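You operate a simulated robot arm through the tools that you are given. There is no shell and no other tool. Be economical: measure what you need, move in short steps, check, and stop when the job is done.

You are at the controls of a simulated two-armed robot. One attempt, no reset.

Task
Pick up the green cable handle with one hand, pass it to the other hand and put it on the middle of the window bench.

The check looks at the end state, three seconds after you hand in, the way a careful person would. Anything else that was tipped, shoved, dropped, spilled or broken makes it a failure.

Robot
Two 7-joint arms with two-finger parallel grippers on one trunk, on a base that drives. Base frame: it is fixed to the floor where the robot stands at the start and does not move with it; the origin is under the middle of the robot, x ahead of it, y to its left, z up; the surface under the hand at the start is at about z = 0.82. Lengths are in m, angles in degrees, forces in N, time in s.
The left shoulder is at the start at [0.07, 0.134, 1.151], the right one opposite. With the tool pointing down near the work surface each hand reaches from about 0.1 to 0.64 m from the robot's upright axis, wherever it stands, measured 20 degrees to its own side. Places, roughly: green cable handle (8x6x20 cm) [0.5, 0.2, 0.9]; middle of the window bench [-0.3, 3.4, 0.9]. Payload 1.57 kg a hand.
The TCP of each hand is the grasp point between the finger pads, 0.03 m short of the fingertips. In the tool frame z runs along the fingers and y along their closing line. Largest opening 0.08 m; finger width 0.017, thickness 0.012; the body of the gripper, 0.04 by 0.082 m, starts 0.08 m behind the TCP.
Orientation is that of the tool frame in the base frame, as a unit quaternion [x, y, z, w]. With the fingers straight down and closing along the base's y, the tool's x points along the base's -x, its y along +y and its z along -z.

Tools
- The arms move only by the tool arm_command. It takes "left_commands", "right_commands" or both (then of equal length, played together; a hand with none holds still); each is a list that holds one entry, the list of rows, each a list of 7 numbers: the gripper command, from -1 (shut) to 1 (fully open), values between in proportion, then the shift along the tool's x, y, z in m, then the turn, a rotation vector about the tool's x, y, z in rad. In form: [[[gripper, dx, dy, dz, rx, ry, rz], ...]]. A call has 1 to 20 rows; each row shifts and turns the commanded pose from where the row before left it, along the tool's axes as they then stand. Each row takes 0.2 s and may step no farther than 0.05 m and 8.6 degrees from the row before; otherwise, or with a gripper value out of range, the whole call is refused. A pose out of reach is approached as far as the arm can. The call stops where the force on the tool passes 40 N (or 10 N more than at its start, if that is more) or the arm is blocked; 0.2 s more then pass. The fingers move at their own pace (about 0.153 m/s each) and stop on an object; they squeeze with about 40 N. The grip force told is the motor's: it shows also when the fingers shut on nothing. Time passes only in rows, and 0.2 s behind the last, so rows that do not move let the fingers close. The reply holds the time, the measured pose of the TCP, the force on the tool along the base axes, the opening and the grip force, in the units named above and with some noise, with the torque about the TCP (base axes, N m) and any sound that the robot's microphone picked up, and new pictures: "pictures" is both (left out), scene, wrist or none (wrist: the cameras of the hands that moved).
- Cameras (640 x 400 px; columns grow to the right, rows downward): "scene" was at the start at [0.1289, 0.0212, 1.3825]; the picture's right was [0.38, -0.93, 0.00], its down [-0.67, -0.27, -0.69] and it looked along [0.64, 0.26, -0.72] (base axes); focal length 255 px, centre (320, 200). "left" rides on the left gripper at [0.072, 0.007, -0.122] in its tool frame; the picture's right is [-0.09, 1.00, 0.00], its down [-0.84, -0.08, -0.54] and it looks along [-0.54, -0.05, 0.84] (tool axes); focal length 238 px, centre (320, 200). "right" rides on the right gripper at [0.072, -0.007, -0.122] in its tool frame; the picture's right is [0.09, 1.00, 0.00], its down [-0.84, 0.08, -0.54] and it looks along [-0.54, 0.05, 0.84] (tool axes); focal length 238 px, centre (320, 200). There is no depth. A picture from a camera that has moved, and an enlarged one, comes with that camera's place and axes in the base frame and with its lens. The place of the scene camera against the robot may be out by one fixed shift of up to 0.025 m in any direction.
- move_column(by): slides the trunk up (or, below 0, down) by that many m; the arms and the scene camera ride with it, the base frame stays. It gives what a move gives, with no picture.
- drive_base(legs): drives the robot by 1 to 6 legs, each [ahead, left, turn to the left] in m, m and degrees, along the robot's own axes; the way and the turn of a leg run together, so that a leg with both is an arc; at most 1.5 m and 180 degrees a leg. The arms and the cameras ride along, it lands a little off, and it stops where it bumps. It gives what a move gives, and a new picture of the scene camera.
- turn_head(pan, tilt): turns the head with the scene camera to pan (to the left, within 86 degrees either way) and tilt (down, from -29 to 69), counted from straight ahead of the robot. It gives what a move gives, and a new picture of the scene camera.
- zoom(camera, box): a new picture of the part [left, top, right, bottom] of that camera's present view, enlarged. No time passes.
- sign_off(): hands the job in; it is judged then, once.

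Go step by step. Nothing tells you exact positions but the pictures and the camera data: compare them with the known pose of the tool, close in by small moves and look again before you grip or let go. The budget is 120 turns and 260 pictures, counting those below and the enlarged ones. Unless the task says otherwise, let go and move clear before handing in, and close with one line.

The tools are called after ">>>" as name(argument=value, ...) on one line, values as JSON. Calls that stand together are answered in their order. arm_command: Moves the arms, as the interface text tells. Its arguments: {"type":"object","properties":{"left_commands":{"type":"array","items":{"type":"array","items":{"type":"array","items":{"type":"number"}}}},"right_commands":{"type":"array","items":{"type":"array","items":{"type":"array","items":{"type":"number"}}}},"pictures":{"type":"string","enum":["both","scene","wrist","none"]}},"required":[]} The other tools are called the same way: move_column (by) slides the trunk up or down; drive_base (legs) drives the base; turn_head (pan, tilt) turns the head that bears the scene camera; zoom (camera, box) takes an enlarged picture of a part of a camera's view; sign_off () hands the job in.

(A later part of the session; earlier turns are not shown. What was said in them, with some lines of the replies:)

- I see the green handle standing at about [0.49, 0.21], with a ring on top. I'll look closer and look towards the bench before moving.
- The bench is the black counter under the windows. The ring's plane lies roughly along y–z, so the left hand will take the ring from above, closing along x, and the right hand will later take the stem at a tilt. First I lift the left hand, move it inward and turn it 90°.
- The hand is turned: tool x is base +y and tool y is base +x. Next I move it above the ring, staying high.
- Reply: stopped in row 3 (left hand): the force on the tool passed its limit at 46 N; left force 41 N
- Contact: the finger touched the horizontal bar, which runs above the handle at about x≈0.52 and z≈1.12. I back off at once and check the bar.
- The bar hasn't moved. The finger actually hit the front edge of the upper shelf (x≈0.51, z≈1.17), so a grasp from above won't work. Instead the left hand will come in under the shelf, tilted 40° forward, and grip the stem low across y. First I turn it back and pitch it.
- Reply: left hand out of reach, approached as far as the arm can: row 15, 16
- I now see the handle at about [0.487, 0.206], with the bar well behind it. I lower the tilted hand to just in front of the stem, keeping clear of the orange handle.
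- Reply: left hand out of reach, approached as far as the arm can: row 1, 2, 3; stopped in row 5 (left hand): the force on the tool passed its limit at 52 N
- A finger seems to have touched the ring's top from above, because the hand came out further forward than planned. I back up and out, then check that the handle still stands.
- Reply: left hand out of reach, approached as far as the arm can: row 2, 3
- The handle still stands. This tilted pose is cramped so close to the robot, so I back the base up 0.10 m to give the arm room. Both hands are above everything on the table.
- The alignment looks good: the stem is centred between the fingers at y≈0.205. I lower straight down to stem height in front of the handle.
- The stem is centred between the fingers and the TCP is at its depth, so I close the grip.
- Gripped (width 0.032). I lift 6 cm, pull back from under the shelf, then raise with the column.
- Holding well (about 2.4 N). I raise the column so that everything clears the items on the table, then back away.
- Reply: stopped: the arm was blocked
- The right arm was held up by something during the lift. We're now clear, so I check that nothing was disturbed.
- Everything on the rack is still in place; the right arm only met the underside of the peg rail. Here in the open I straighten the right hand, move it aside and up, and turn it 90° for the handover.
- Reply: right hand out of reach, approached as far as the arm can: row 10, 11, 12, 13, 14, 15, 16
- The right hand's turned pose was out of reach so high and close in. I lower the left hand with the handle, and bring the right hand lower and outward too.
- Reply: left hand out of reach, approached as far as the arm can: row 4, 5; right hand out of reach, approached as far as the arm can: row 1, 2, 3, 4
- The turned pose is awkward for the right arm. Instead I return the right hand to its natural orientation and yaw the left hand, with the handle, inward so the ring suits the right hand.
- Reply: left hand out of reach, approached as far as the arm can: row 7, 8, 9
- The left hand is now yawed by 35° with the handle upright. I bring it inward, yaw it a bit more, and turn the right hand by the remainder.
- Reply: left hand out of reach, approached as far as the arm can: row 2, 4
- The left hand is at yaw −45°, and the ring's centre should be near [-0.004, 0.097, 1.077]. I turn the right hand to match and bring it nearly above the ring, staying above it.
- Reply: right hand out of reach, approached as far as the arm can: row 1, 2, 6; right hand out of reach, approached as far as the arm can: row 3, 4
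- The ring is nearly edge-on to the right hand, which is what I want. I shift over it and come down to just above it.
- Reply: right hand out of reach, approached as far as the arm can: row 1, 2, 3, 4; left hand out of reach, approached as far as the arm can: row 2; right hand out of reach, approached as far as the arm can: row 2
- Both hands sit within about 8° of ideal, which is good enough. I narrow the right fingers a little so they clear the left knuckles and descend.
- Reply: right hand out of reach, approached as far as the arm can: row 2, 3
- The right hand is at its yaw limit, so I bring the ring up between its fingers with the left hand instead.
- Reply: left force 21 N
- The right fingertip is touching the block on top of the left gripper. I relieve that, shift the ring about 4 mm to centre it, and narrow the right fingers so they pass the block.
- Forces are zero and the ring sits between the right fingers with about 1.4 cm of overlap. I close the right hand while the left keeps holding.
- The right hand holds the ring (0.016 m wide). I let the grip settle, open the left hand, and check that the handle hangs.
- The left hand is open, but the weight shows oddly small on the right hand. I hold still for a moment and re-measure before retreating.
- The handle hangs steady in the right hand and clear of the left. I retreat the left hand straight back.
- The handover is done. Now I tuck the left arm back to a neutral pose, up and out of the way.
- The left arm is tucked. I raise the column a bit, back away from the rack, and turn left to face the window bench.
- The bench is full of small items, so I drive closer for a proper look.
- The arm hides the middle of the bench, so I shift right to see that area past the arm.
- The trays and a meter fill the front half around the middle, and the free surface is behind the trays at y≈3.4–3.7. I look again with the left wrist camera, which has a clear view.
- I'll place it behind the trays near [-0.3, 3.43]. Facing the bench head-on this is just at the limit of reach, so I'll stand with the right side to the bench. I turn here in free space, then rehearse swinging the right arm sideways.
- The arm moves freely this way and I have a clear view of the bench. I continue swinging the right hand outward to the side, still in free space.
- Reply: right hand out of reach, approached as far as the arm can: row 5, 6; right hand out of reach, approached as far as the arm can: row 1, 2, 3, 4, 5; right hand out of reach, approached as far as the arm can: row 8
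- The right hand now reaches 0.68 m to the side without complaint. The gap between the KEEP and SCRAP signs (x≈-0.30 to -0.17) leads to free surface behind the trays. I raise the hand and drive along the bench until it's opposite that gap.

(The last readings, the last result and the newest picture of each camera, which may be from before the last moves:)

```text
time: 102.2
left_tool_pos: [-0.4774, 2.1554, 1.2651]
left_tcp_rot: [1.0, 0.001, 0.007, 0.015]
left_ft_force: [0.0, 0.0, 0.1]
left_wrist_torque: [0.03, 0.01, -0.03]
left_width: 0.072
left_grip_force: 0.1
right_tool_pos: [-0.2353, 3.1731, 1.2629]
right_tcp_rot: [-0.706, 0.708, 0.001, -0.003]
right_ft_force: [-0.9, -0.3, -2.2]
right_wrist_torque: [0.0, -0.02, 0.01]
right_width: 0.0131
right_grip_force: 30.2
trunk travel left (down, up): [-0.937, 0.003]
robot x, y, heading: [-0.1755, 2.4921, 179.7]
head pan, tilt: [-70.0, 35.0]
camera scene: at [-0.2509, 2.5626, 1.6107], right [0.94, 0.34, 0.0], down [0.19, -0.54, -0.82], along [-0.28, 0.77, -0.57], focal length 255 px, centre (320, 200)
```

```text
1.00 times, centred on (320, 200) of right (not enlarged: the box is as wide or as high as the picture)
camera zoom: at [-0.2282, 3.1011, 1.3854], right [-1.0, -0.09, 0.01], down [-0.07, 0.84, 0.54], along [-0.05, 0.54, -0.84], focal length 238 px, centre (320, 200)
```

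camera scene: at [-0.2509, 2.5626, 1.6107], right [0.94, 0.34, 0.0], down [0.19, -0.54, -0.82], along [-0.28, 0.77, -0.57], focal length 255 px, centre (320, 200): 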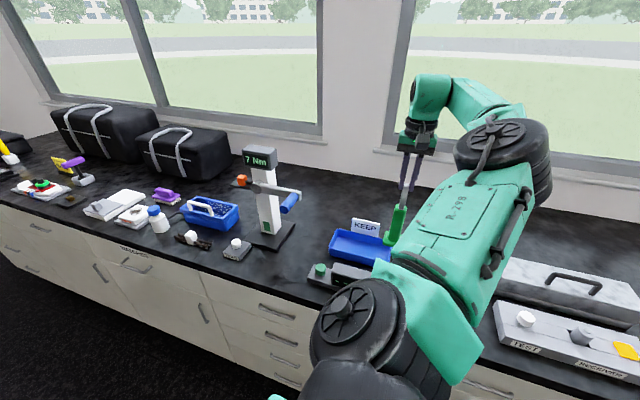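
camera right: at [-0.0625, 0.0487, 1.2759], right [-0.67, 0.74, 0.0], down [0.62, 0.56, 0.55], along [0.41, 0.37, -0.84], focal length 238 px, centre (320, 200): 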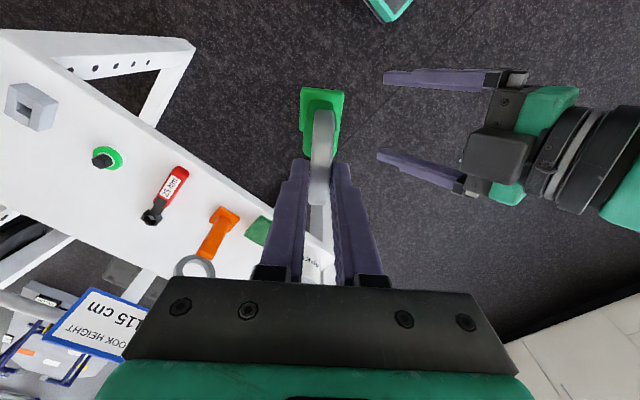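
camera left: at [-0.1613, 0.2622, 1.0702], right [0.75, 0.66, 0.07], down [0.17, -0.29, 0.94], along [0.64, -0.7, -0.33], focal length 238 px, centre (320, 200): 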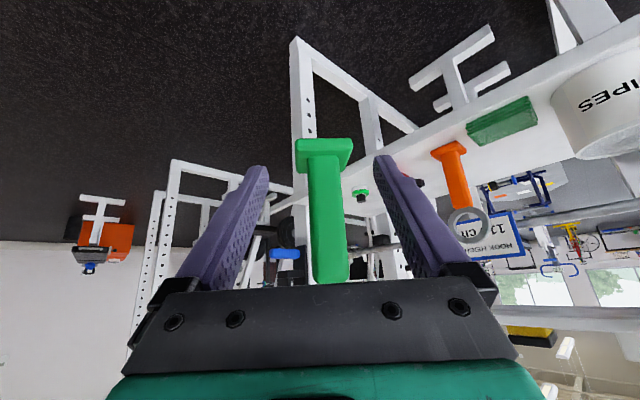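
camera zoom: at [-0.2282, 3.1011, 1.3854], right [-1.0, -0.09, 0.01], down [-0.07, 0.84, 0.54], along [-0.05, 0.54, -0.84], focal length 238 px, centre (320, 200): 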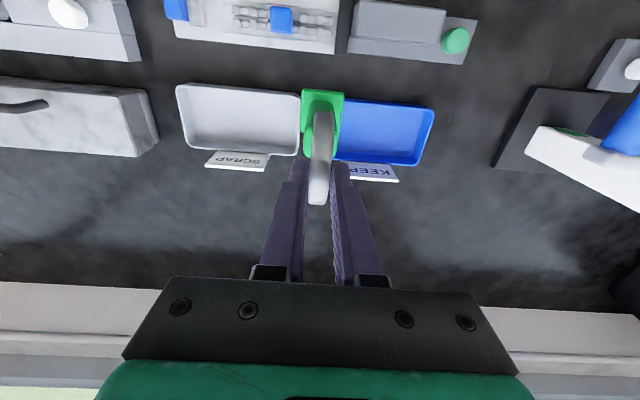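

The wrist view shows clear surface behind the trays, whose rear edge is at y≈3.30. I nudge away from the KEEP sign and go on over, between the signs.

>>> drive_base(legs=[[-0.018, 0, 0], [0, -0.23, 0]])

>>> zoom(camera="right", box=[0, 0, 640, 400])

```text
time: 104.3
left_tool_pos: [-0.4573, 2.3822, 1.2633]
left_tcp_rot: [1.0, 0.002, 0.007, 0.013]
left_ft_force: [-0.5, -0.3, 0.4]
left_wrist_torque: [0.02, 0.0, -0.01]
left_width: 0.072
left_grip_force: 0.1
right_tool_pos: [-0.2202, 3.4016, 1.264]
right_tcp_rot: [0.708, -0.706, -0.003, 0.002]
right_ft_force: [0.2, -0.3, -2.4]
right_wrist_torque: [0.0, 0.02, 0.02]
right_width: 0.0135
right_grip_force: 29.8
trunk travel left (down, up): [-0.937, 0.003]
robot x, y, heading: [-0.1554, 2.7236, -179.9]
head pan, tilt: [-70.0, 35.0]
camera scene: at [-0.2336, 2.7909, 1.6107], right [0.94, 0.34, 0.0], down [0.2, -0.54, -0.82], along [-0.28, 0.77, -0.57], focal length 255 px, centre (320, 200)
```

scene: 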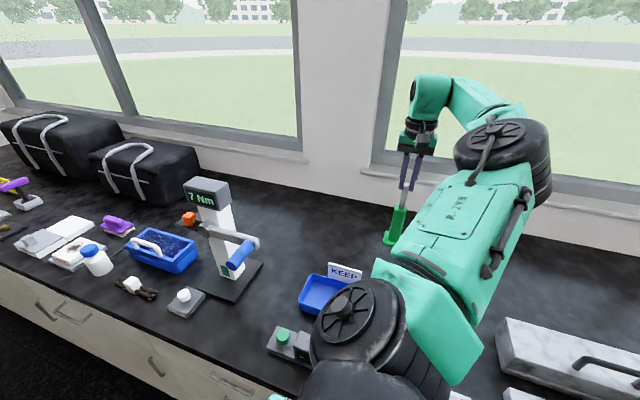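

```text
1.00 times, centred on (320, 200) of right (not enlarged: the box is as wide or as high as the picture)
camera zoom: at [-0.2129, 3.3298, 1.3864], right [-1.0, -0.09, 0.0], down [-0.08, 0.84, 0.54], along [-0.06, 0.54, -0.84], focal length 238 px, centre (320, 200)
```

zoom: 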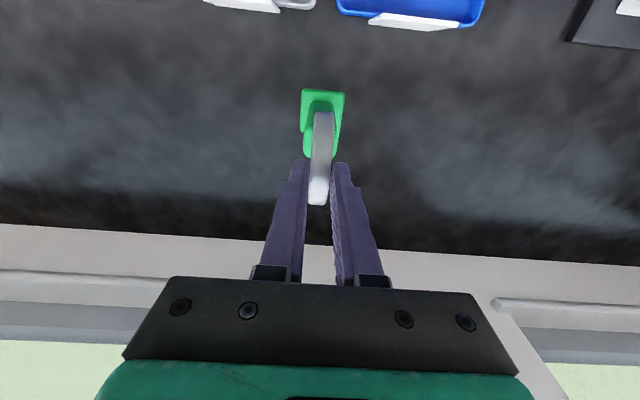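

>>> drive_base(legs=[[0.078, 0, 0]])

>>> arm_command(right_commands=[[[-1, 0, 0, 0.025, 0, 0, 0], [-1, 0, 0, 0.025, 0, 0, 0], [-1, 0, 0, 0.025, 0, 0, 0], [-1, 0, 0, 0.025, 0, 0, 0], [-1, 0, 0, 0, 0, 0, 0]]], pictures="both")

>>> zoom(camera="scene", box=[300, 130, 500, 280])

```text
time: 105.3
left_tool_pos: [-0.5253, 2.3878, 1.2676]
left_tcp_rot: [1.0, 0.003, 0.003, 0.016]
left_ft_force: [1.4, -0.5, 0.6]
left_wrist_torque: [0.0, 0.08, 0.0]
left_width: 0.0723
left_grip_force: 0.1
right_tool_pos: [-0.2877, 3.4083, 1.2627]
right_tcp_rot: [0.707, -0.707, -0.004, 0.006]
right_ft_force: [1.2, -0.1, -1.9]
right_wrist_torque: [-0.01, 0.05, 0.01]
right_width: 0.0134
right_grip_force: 30.2
trunk travel left (down, up): [-0.937, 0.003]
robot x, y, heading: [-0.2347, 2.7225, -179.8]
head pan, tilt: [-70.0, 35.0]
camera scene: at [-0.2971, 2.7983, 1.6111], right [0.94, 0.34, -0.01], down [0.19, -0.54, -0.82], along [-0.29, 0.77, -0.57], focal length 255 px, centre (320, 200)
```

scene: 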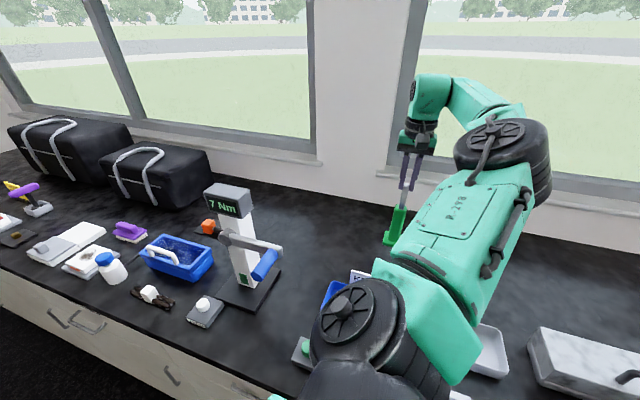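

```text
time: 106.5
left_tool_pos: [-0.5339, 2.3875, 1.2667]
left_tcp_rot: [1.0, 0.002, 0.006, 0.015]
left_ft_force: [0.5, 0.1, 0.5]
left_wrist_torque: [0.01, 0.0, 0.02]
left_width: 0.0722
left_grip_force: 0.0
right_tool_pos: [-0.2964, 3.4074, 1.1621]
right_tcp_rot: [0.707, -0.707, 0.0, 0.003]
right_ft_force: [0.6, -0.4, -3.1]
right_wrist_torque: [-0.01, 0.0, 0.01]
right_width: 0.0137
right_grip_force: 29.4
trunk travel left (down, up): [-0.937, 0.003]
robot x, y, heading: [-0.2329, 2.7255, -180.1]
head pan, tilt: [-70.0, 35.0]
camera scene: at [-0.309, 2.7972, 1.6105], right [0.94, 0.34, 0.0], down [0.2, -0.54, -0.82], along [-0.28, 0.77, -0.57], focal length 255 px, centre (320, 200)
camera right: at [-0.2893, 3.335, 1.2835], right [-1.0, -0.09, 0.01], down [-0.08, 0.84, 0.54], along [-0.06, 0.54, -0.84], focal length 238 px, centre (320, 200)
```

scene: 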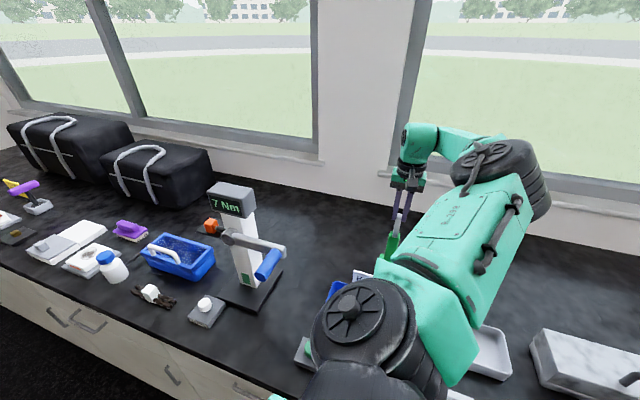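
right: 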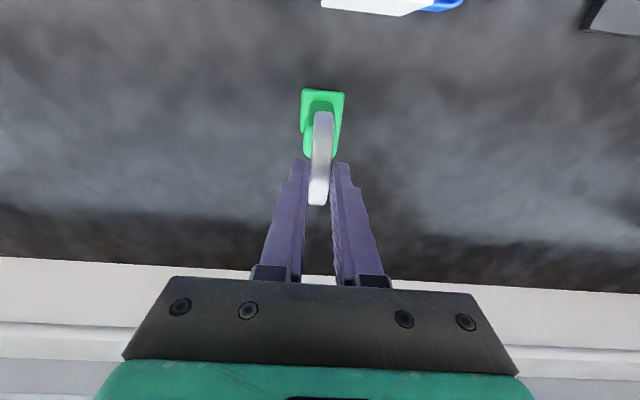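

```text
2.67 times, centred on (400, 205) of scene
camera zoom: at [-0.309, 2.7972, 1.6105], right [0.94, 0.34, 0.0], down [0.2, -0.54, -0.82], along [-0.28, 0.77, -0.57], focal length 681 px, centre (107, 187)
```

zoom: 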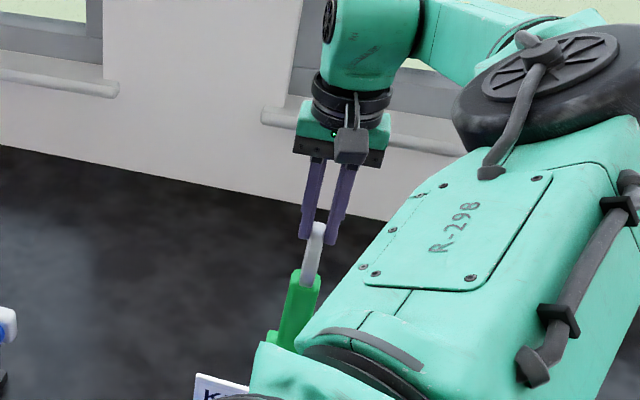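

Position is good: [-0.296, 3.407]. I lower gently, watching the vertical force.

>>> arm_command(right_commands=[[[-1, 0, 0, 0.01, 0, 0, 0], [-1, 0, 0, 0.01, 0, 0, 0], [-1, 0, 0, 0.008, 0, 0, 0], [-1, 0, 0, 0.005, 0, 0, 0], [-1, 0, 0, 0, 0, 0, 0]]], pictures="wrist")

```text
time: 107.7
left_tool_pos: [-0.5354, 2.3879, 1.2656]
left_tcp_rot: [1.0, 0.002, 0.007, 0.014]
left_ft_force: [-1.1, 0.6, 0.3]
left_wrist_torque: [0.0, -0.03, 0.0]
left_width: 0.0718
left_grip_force: 0.0
right_tool_pos: [-0.2972, 3.407, 1.1286]
right_tcp_rot: [0.708, -0.706, -0.001, 0.004]
right_ft_force: [0.3, 0.2, -1.6]
right_wrist_torque: [-0.03, -0.03, -0.02]
right_width: 0.0133
right_grip_force: 30.1
trunk travel left (down, up): [-0.937, 0.003]
robot x, y, heading: [-0.2355, 2.7205, -179.7]
head pan, tilt: [-70.0, 35.0]
camera right: at [-0.2904, 3.3347, 1.2509], right [-1.0, -0.09, 0.01], down [-0.08, 0.84, 0.54], along [-0.06, 0.54, -0.84], focal length 238 px, centre (320, 200)
```

right: 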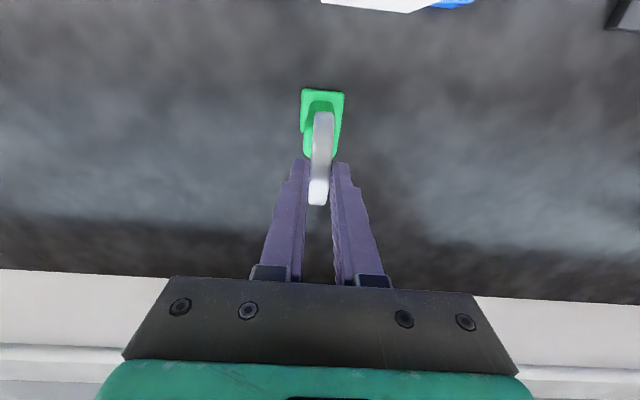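

>>> arm_command(right_commands=[[[-1, 0, 0, 0.005, 0, 0, 0], [-1, 0, 0, 0.004, 0, 0, 0], [-1, 0, 0, 0.003, 0, 0, 0], [-1, 0, 0, 0, 0, 0, 0]]], pictures="none")

```text
time: 108.7
left_tool_pos: [-0.5353, 2.3823, 1.2648]
left_tcp_rot: [1.0, 0.002, 0.008, 0.013]
left_ft_force: [-0.6, 0.7, 0.3]
left_wrist_torque: [0.02, -0.01, 0.02]
left_width: 0.0721
left_grip_force: 0.0
right_tool_pos: [-0.2979, 3.4033, 1.119]
right_tcp_rot: [0.708, -0.706, -0.003, 0.001]
right_ft_force: [-3.0, 3.2, 19.0]
right_wrist_torque: [0.17, 0.11, -0.03]
right_width: 0.0133
right_grip_force: 30.1
trunk travel left (down, up): [-0.937, 0.003]
robot x, y, heading: [-0.2325, 2.7221, -179.8]
head pan, tilt: [-70.0, 35.0]
```

The base is on the bench with a 19 N push. I ease up 3 mm so it rests lightly before letting go.

>>> arm_command(right_commands=[[[-1, 0, 0, -0.002, 0, 0, 0], [-1, 0, 0, -0.001, 0, 0, 0], [-1, 0, 0, 0, 0, 0, 0]]], pictures="both")

```text
time: 109.5
left_tool_pos: [-0.535, 2.3873, 1.2651]
left_tcp_rot: [1.0, 0.002, 0.006, 0.015]
left_ft_force: [-0.1, -0.1, -0.1]
left_wrist_torque: [0.01, 0.01, -0.03]
left_width: 0.0723
left_grip_force: 0.1
right_tool_pos: [-0.2976, 3.4058, 1.1207]
right_tcp_rot: [0.708, -0.706, 0.0, 0.002]
right_ft_force: [-0.3, -1.0, -0.3]
right_wrist_torque: [-0.08, -0.01, 0.02]
right_width: 0.0134
right_grip_force: 30.5
trunk travel left (down, up): [-0.937, 0.003]
robot x, y, heading: [-0.2361, 2.7207, -179.8]
head pan, tilt: [-70.0, 35.0]
camera scene: at [-0.3103, 2.7965, 1.6103], right [0.94, 0.34, 0.0], down [0.2, -0.54, -0.82], along [-0.28, 0.77, -0.57], focal length 255 px, centre (320, 200)
camera right: at [-0.29, 3.3342, 1.2418], right [-1.0, -0.09, 0.0], down [-0.08, 0.84, 0.54], along [-0.05, 0.54, -0.84], focal length 238 px, centre (320, 200)
```

scene: 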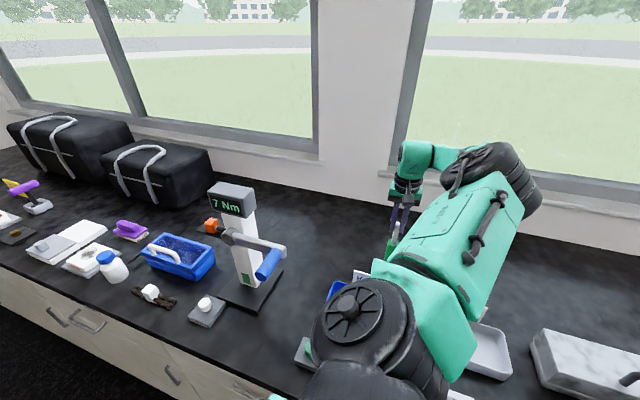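
right: 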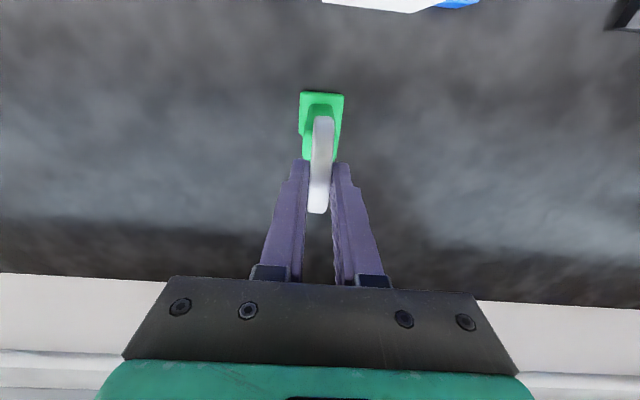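

It's resting lightly. I open the right fingers gradually.

>>> arm_command(right_commands=[[[-0.6, 0, 0, 0, 0, 0, 0], [-0.45, 0, 0, 0, 0, 0, 0], [-0.2, 0, 0, 0, 0, 0, 0], [0.1, 0, 0, 0, 0, 0, 0], [0.2, 0, 0, 0, 0, 0, 0], [0.2, 0, 0, 0, 0, 0, 0]]], pictures="wrist")

```text
time: 110.9
left_tool_pos: [-0.5352, 2.3871, 1.2651]
left_tcp_rot: [1.0, 0.002, 0.007, 0.014]
left_ft_force: [-0.6, 0.2, 0.6]
left_wrist_torque: [-0.02, -0.02, 0.0]
left_width: 0.0722
left_grip_force: 0.0
right_tool_pos: [-0.2975, 3.4059, 1.1203]
right_tcp_rot: [0.708, -0.706, -0.002, 0.002]
right_ft_force: [0.5, 0.3, -0.7]
right_wrist_torque: [0.03, -0.02, -0.05]
right_width: 0.0483
right_grip_force: 0.0
trunk travel left (down, up): [-0.937, 0.003]
robot x, y, heading: [-0.2357, 2.7203, -179.7]
head pan, tilt: [-70.0, 35.0]
camera right: at [-0.2903, 3.3344, 1.2424], right [-1.0, -0.09, 0.01], down [-0.08, 0.84, 0.54], along [-0.06, 0.54, -0.84], focal length 238 px, centre (320, 200)
```

right: 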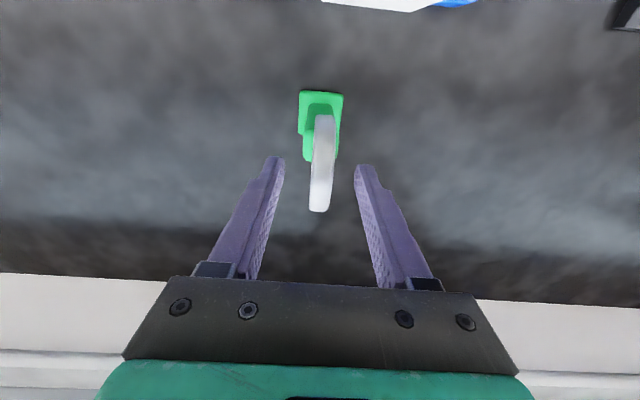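

The handle stands free between the open fingers. I raise the hand straight up.

>>> arm_command(right_commands=[[[0.2, 0, 0, -0.02, 0, 0, 0], [0.2, 0, 0, -0.03, 0, 0, 0], [0.2, 0, 0, -0.04, 0, 0, 0], [0.2, 0, 0, -0.04, 0, 0, 0], [0.2, 0, 0, 0, 0, 0, 0]]], pictures="both")

```text
time: 112.1
left_tool_pos: [-0.5365, 2.3868, 1.2649]
left_tcp_rot: [1.0, 0.003, 0.008, 0.014]
left_ft_force: [-0.1, -0.4, -0.2]
left_wrist_torque: [-0.02, 0.01, -0.02]
left_width: 0.072
left_grip_force: 0.1
right_tool_pos: [-0.2981, 3.4073, 1.2497]
right_tcp_rot: [0.708, -0.707, -0.001, 0.003]
right_ft_force: [-0.4, 0.3, -0.6]
right_wrist_torque: [-0.02, -0.03, 0.01]
right_width: 0.0482
right_grip_force: 0.0
trunk travel left (down, up): [-0.937, 0.003]
robot x, y, heading: [-0.2312, 2.722, -179.9]
head pan, tilt: [-70.0, 35.0]
camera scene: at [-0.3104, 2.7965, 1.6105], right [0.94, 0.34, 0.0], down [0.2, -0.54, -0.82], along [-0.28, 0.77, -0.57], focal length 255 px, centre (320, 200)
camera right: at [-0.2912, 3.335, 1.3717], right [-1.0, -0.09, 0.01], down [-0.08, 0.84, 0.54], along [-0.06, 0.54, -0.84], focal length 238 px, centre (320, 200)
```

scene: 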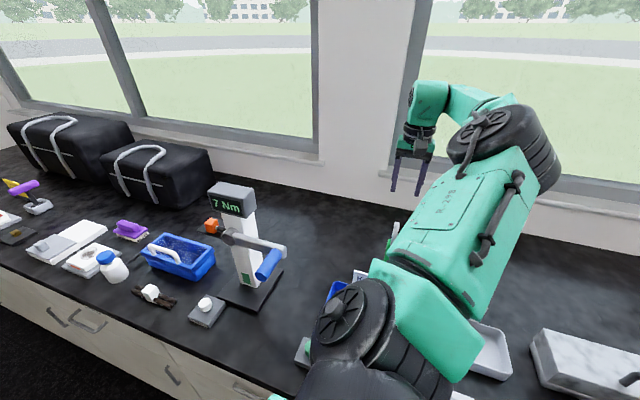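
right: 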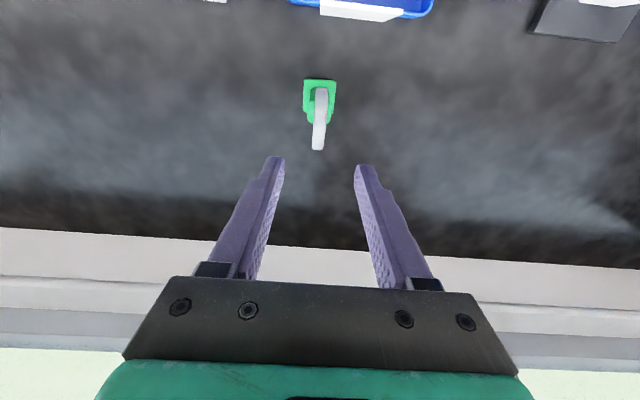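

The handle stands on its own. I drive straight back from the bench with the hand well above everything and take a last look.

>>> drive_base(legs=[[0, 0.6, 0]])

>>> turn_head(pan=-85, tilt=30)

>>> zoom(camera="right", box=[0, 0, 640, 400])

```text
time: 115.5
left_tool_pos: [-0.5334, 1.793, 1.2657]
left_tcp_rot: [1.0, 0.002, 0.007, 0.016]
left_ft_force: [-0.2, 0.3, 0.0]
left_wrist_torque: [-0.04, 0.06, -0.02]
left_width: 0.0722
left_grip_force: 0.1
right_tool_pos: [-0.2991, 2.8139, 1.2482]
right_tcp_rot: [0.708, -0.707, -0.001, 0.003]
right_ft_force: [-1.1, 0.4, -0.4]
right_wrist_torque: [-0.01, -0.02, 0.0]
right_width: 0.0479
right_grip_force: 0.0
trunk travel left (down, up): [-0.937, 0.003]
robot x, y, heading: [-0.2333, 2.1248, -179.6]
head pan, tilt: [-70.0, 35.0]
camera scene: at [-0.3097, 2.2033, 1.6104], right [0.94, 0.34, 0.0], down [0.2, -0.54, -0.82], along [-0.28, 0.77, -0.57], focal length 255 px, centre (320, 200)
```

scene: 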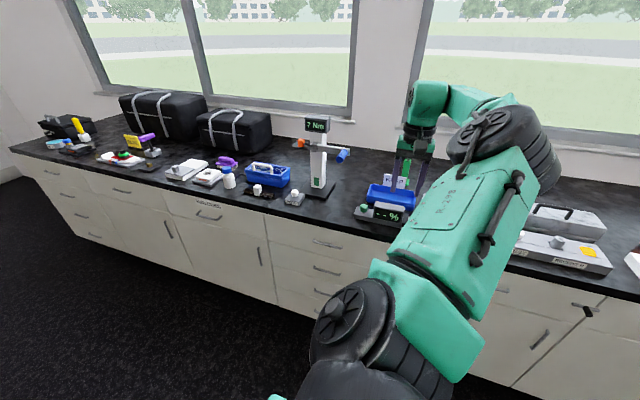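

```text
time: 116.3
left_tool_pos: [-0.5351, 1.7923, 1.2651]
left_tcp_rot: [1.0, 0.001, 0.007, 0.015]
left_ft_force: [-1.6, -0.2, 0.1]
left_wrist_torque: [-0.02, 0.0, 0.03]
left_width: 0.0721
left_grip_force: 0.1
right_tool_pos: [-0.2974, 2.8123, 1.2501]
right_tcp_rot: [0.707, -0.707, -0.001, 0.002]
right_ft_force: [0.2, -0.5, 0.1]
right_wrist_torque: [-0.01, 0.02, -0.01]
right_width: 0.0478
right_grip_force: 0.2
trunk travel left (down, up): [-0.937, 0.003]
robot x, y, heading: [-0.2337, 2.1288, -180.1]
head pan, tilt: [-85.0, 30.0]
camera scene: at [-0.2874, 2.2085, 1.6183], right [1.0, 0.09, 0.0], down [0.04, -0.5, -0.87], along [-0.08, 0.86, -0.5], focal length 255 px, centre (320, 200)
```

scene: 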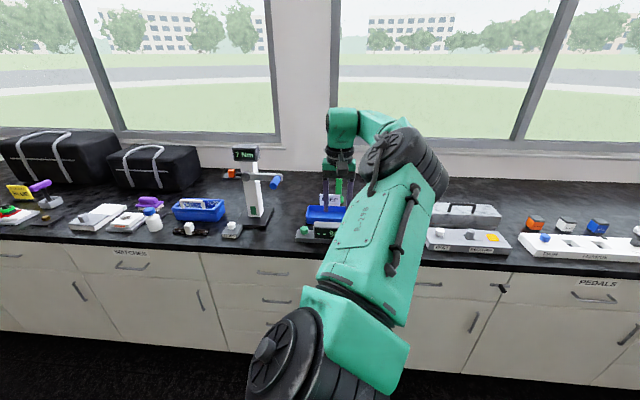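

```text
1.00 times, centred on (320, 200) of right (not enlarged: the box is as wide or as high as the picture)
camera zoom: at [-0.2901, 2.7396, 1.3712], right [-1.0, -0.09, 0.01], down [-0.08, 0.84, 0.54], along [-0.06, 0.54, -0.84], focal length 238 px, centre (320, 200)
```

zoom: 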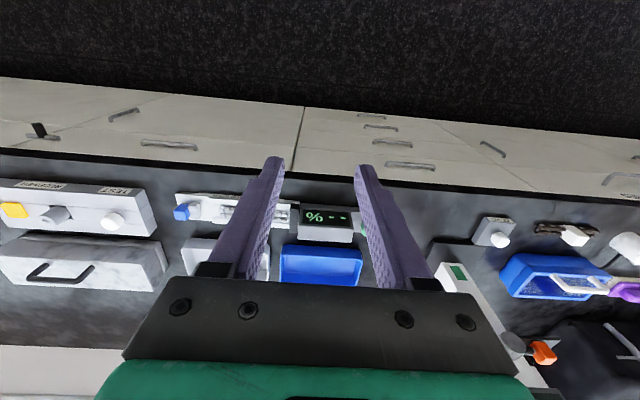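

>>> drive_base(legs=[[-0.5, 0, 0]])

>>> turn_head(pan=-60, tilt=30)

>>> zoom(camera="scene", box=[240, 90, 480, 240])

```text
time: 119.2
left_tool_pos: [-0.0377, 1.7925, 1.2637]
left_tcp_rot: [1.0, 0.001, 0.008, 0.014]
left_ft_force: [-0.3, -0.4, 0.5]
left_wrist_torque: [-0.01, -0.04, -0.01]
left_width: 0.0718
left_grip_force: 0.2
right_tool_pos: [0.1984, 2.811, 1.2483]
right_tcp_rot: [0.707, -0.707, -0.001, 0.002]
right_ft_force: [-0.8, 0.1, 0.4]
right_wrist_torque: [0.0, 0.01, 0.02]
right_width: 0.048
right_grip_force: 0.1
trunk travel left (down, up): [-0.937, 0.003]
robot x, y, heading: [0.2635, 2.1266, -179.7]
head pan, tilt: [-85.0, 30.0]
camera scene: at [0.2082, 2.2087, 1.6182], right [1.0, 0.09, 0.0], down [0.05, -0.5, -0.87], along [-0.08, 0.86, -0.5], focal length 255 px, centre (320, 200)
```

scene: 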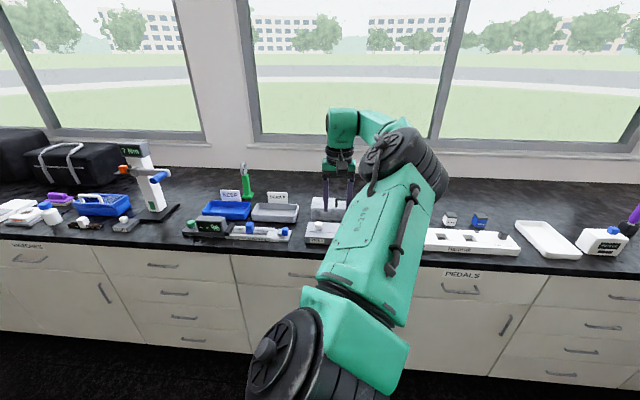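

```text
time: 120.1
left_tool_pos: [-0.0349, 1.7924, 1.2662]
left_tcp_rot: [1.0, 0.002, 0.007, 0.015]
left_ft_force: [-0.1, 0.5, -0.2]
left_wrist_torque: [0.01, 0.01, 0.01]
left_width: 0.0719
left_grip_force: 0.1
right_tool_pos: [0.2006, 2.8117, 1.2491]
right_tcp_rot: [0.708, -0.706, -0.002, 0.002]
right_ft_force: [-0.3, 0.4, 0.4]
right_wrist_torque: [0.0, 0.03, 0.04]
right_width: 0.048
right_grip_force: 0.2
trunk travel left (down, up): [-0.937, 0.003]
robot x, y, heading: [0.2632, 2.1293, -180.1]
head pan, tilt: [-60.0, 30.0]
camera scene: at [0.1744, 2.1969, 1.6183], right [0.87, 0.5, 0.0], down [0.25, -0.43, -0.87], along [-0.43, 0.75, -0.5], focal length 255 px, centre (320, 200)
```

scene: 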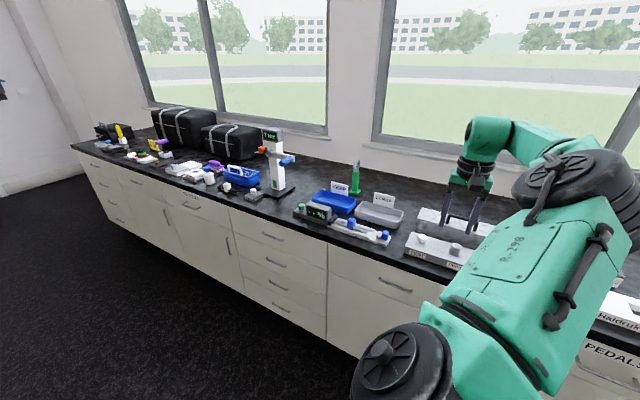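

```text
2.67 times, centred on (360, 165) of scene
camera zoom: at [0.1744, 2.1969, 1.6183], right [0.87, 0.5, 0.0], down [0.25, -0.43, -0.87], along [-0.43, 0.75, -0.5], focal length 681 px, centre (213, 293)
```

zoom: 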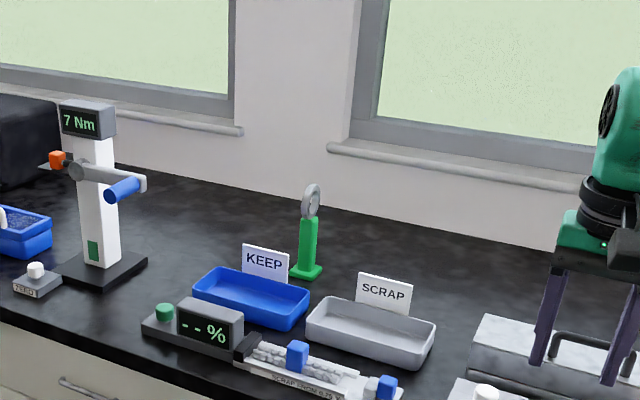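

The green handle stands upright behind the trays in the middle of the bench. Nothing on the bench was disturbed, and both hands are empty and clear.

>>> sign_off()

```text
The job is handed in.
```

I picked up the green cable handle with the left hand, passed it to the right, and set it upright on the window bench at about [-0.30, 3.41]. It stands just behind the KEEP and SCRAP trays, because the spot in front of it was taken. On the way there were three unplanned contacts: a finger touched the rack shelf, a finger touched the handle's ring, and the right arm was blocked while the trunk was rising. I saw nothing moved or knocked over afterwards.
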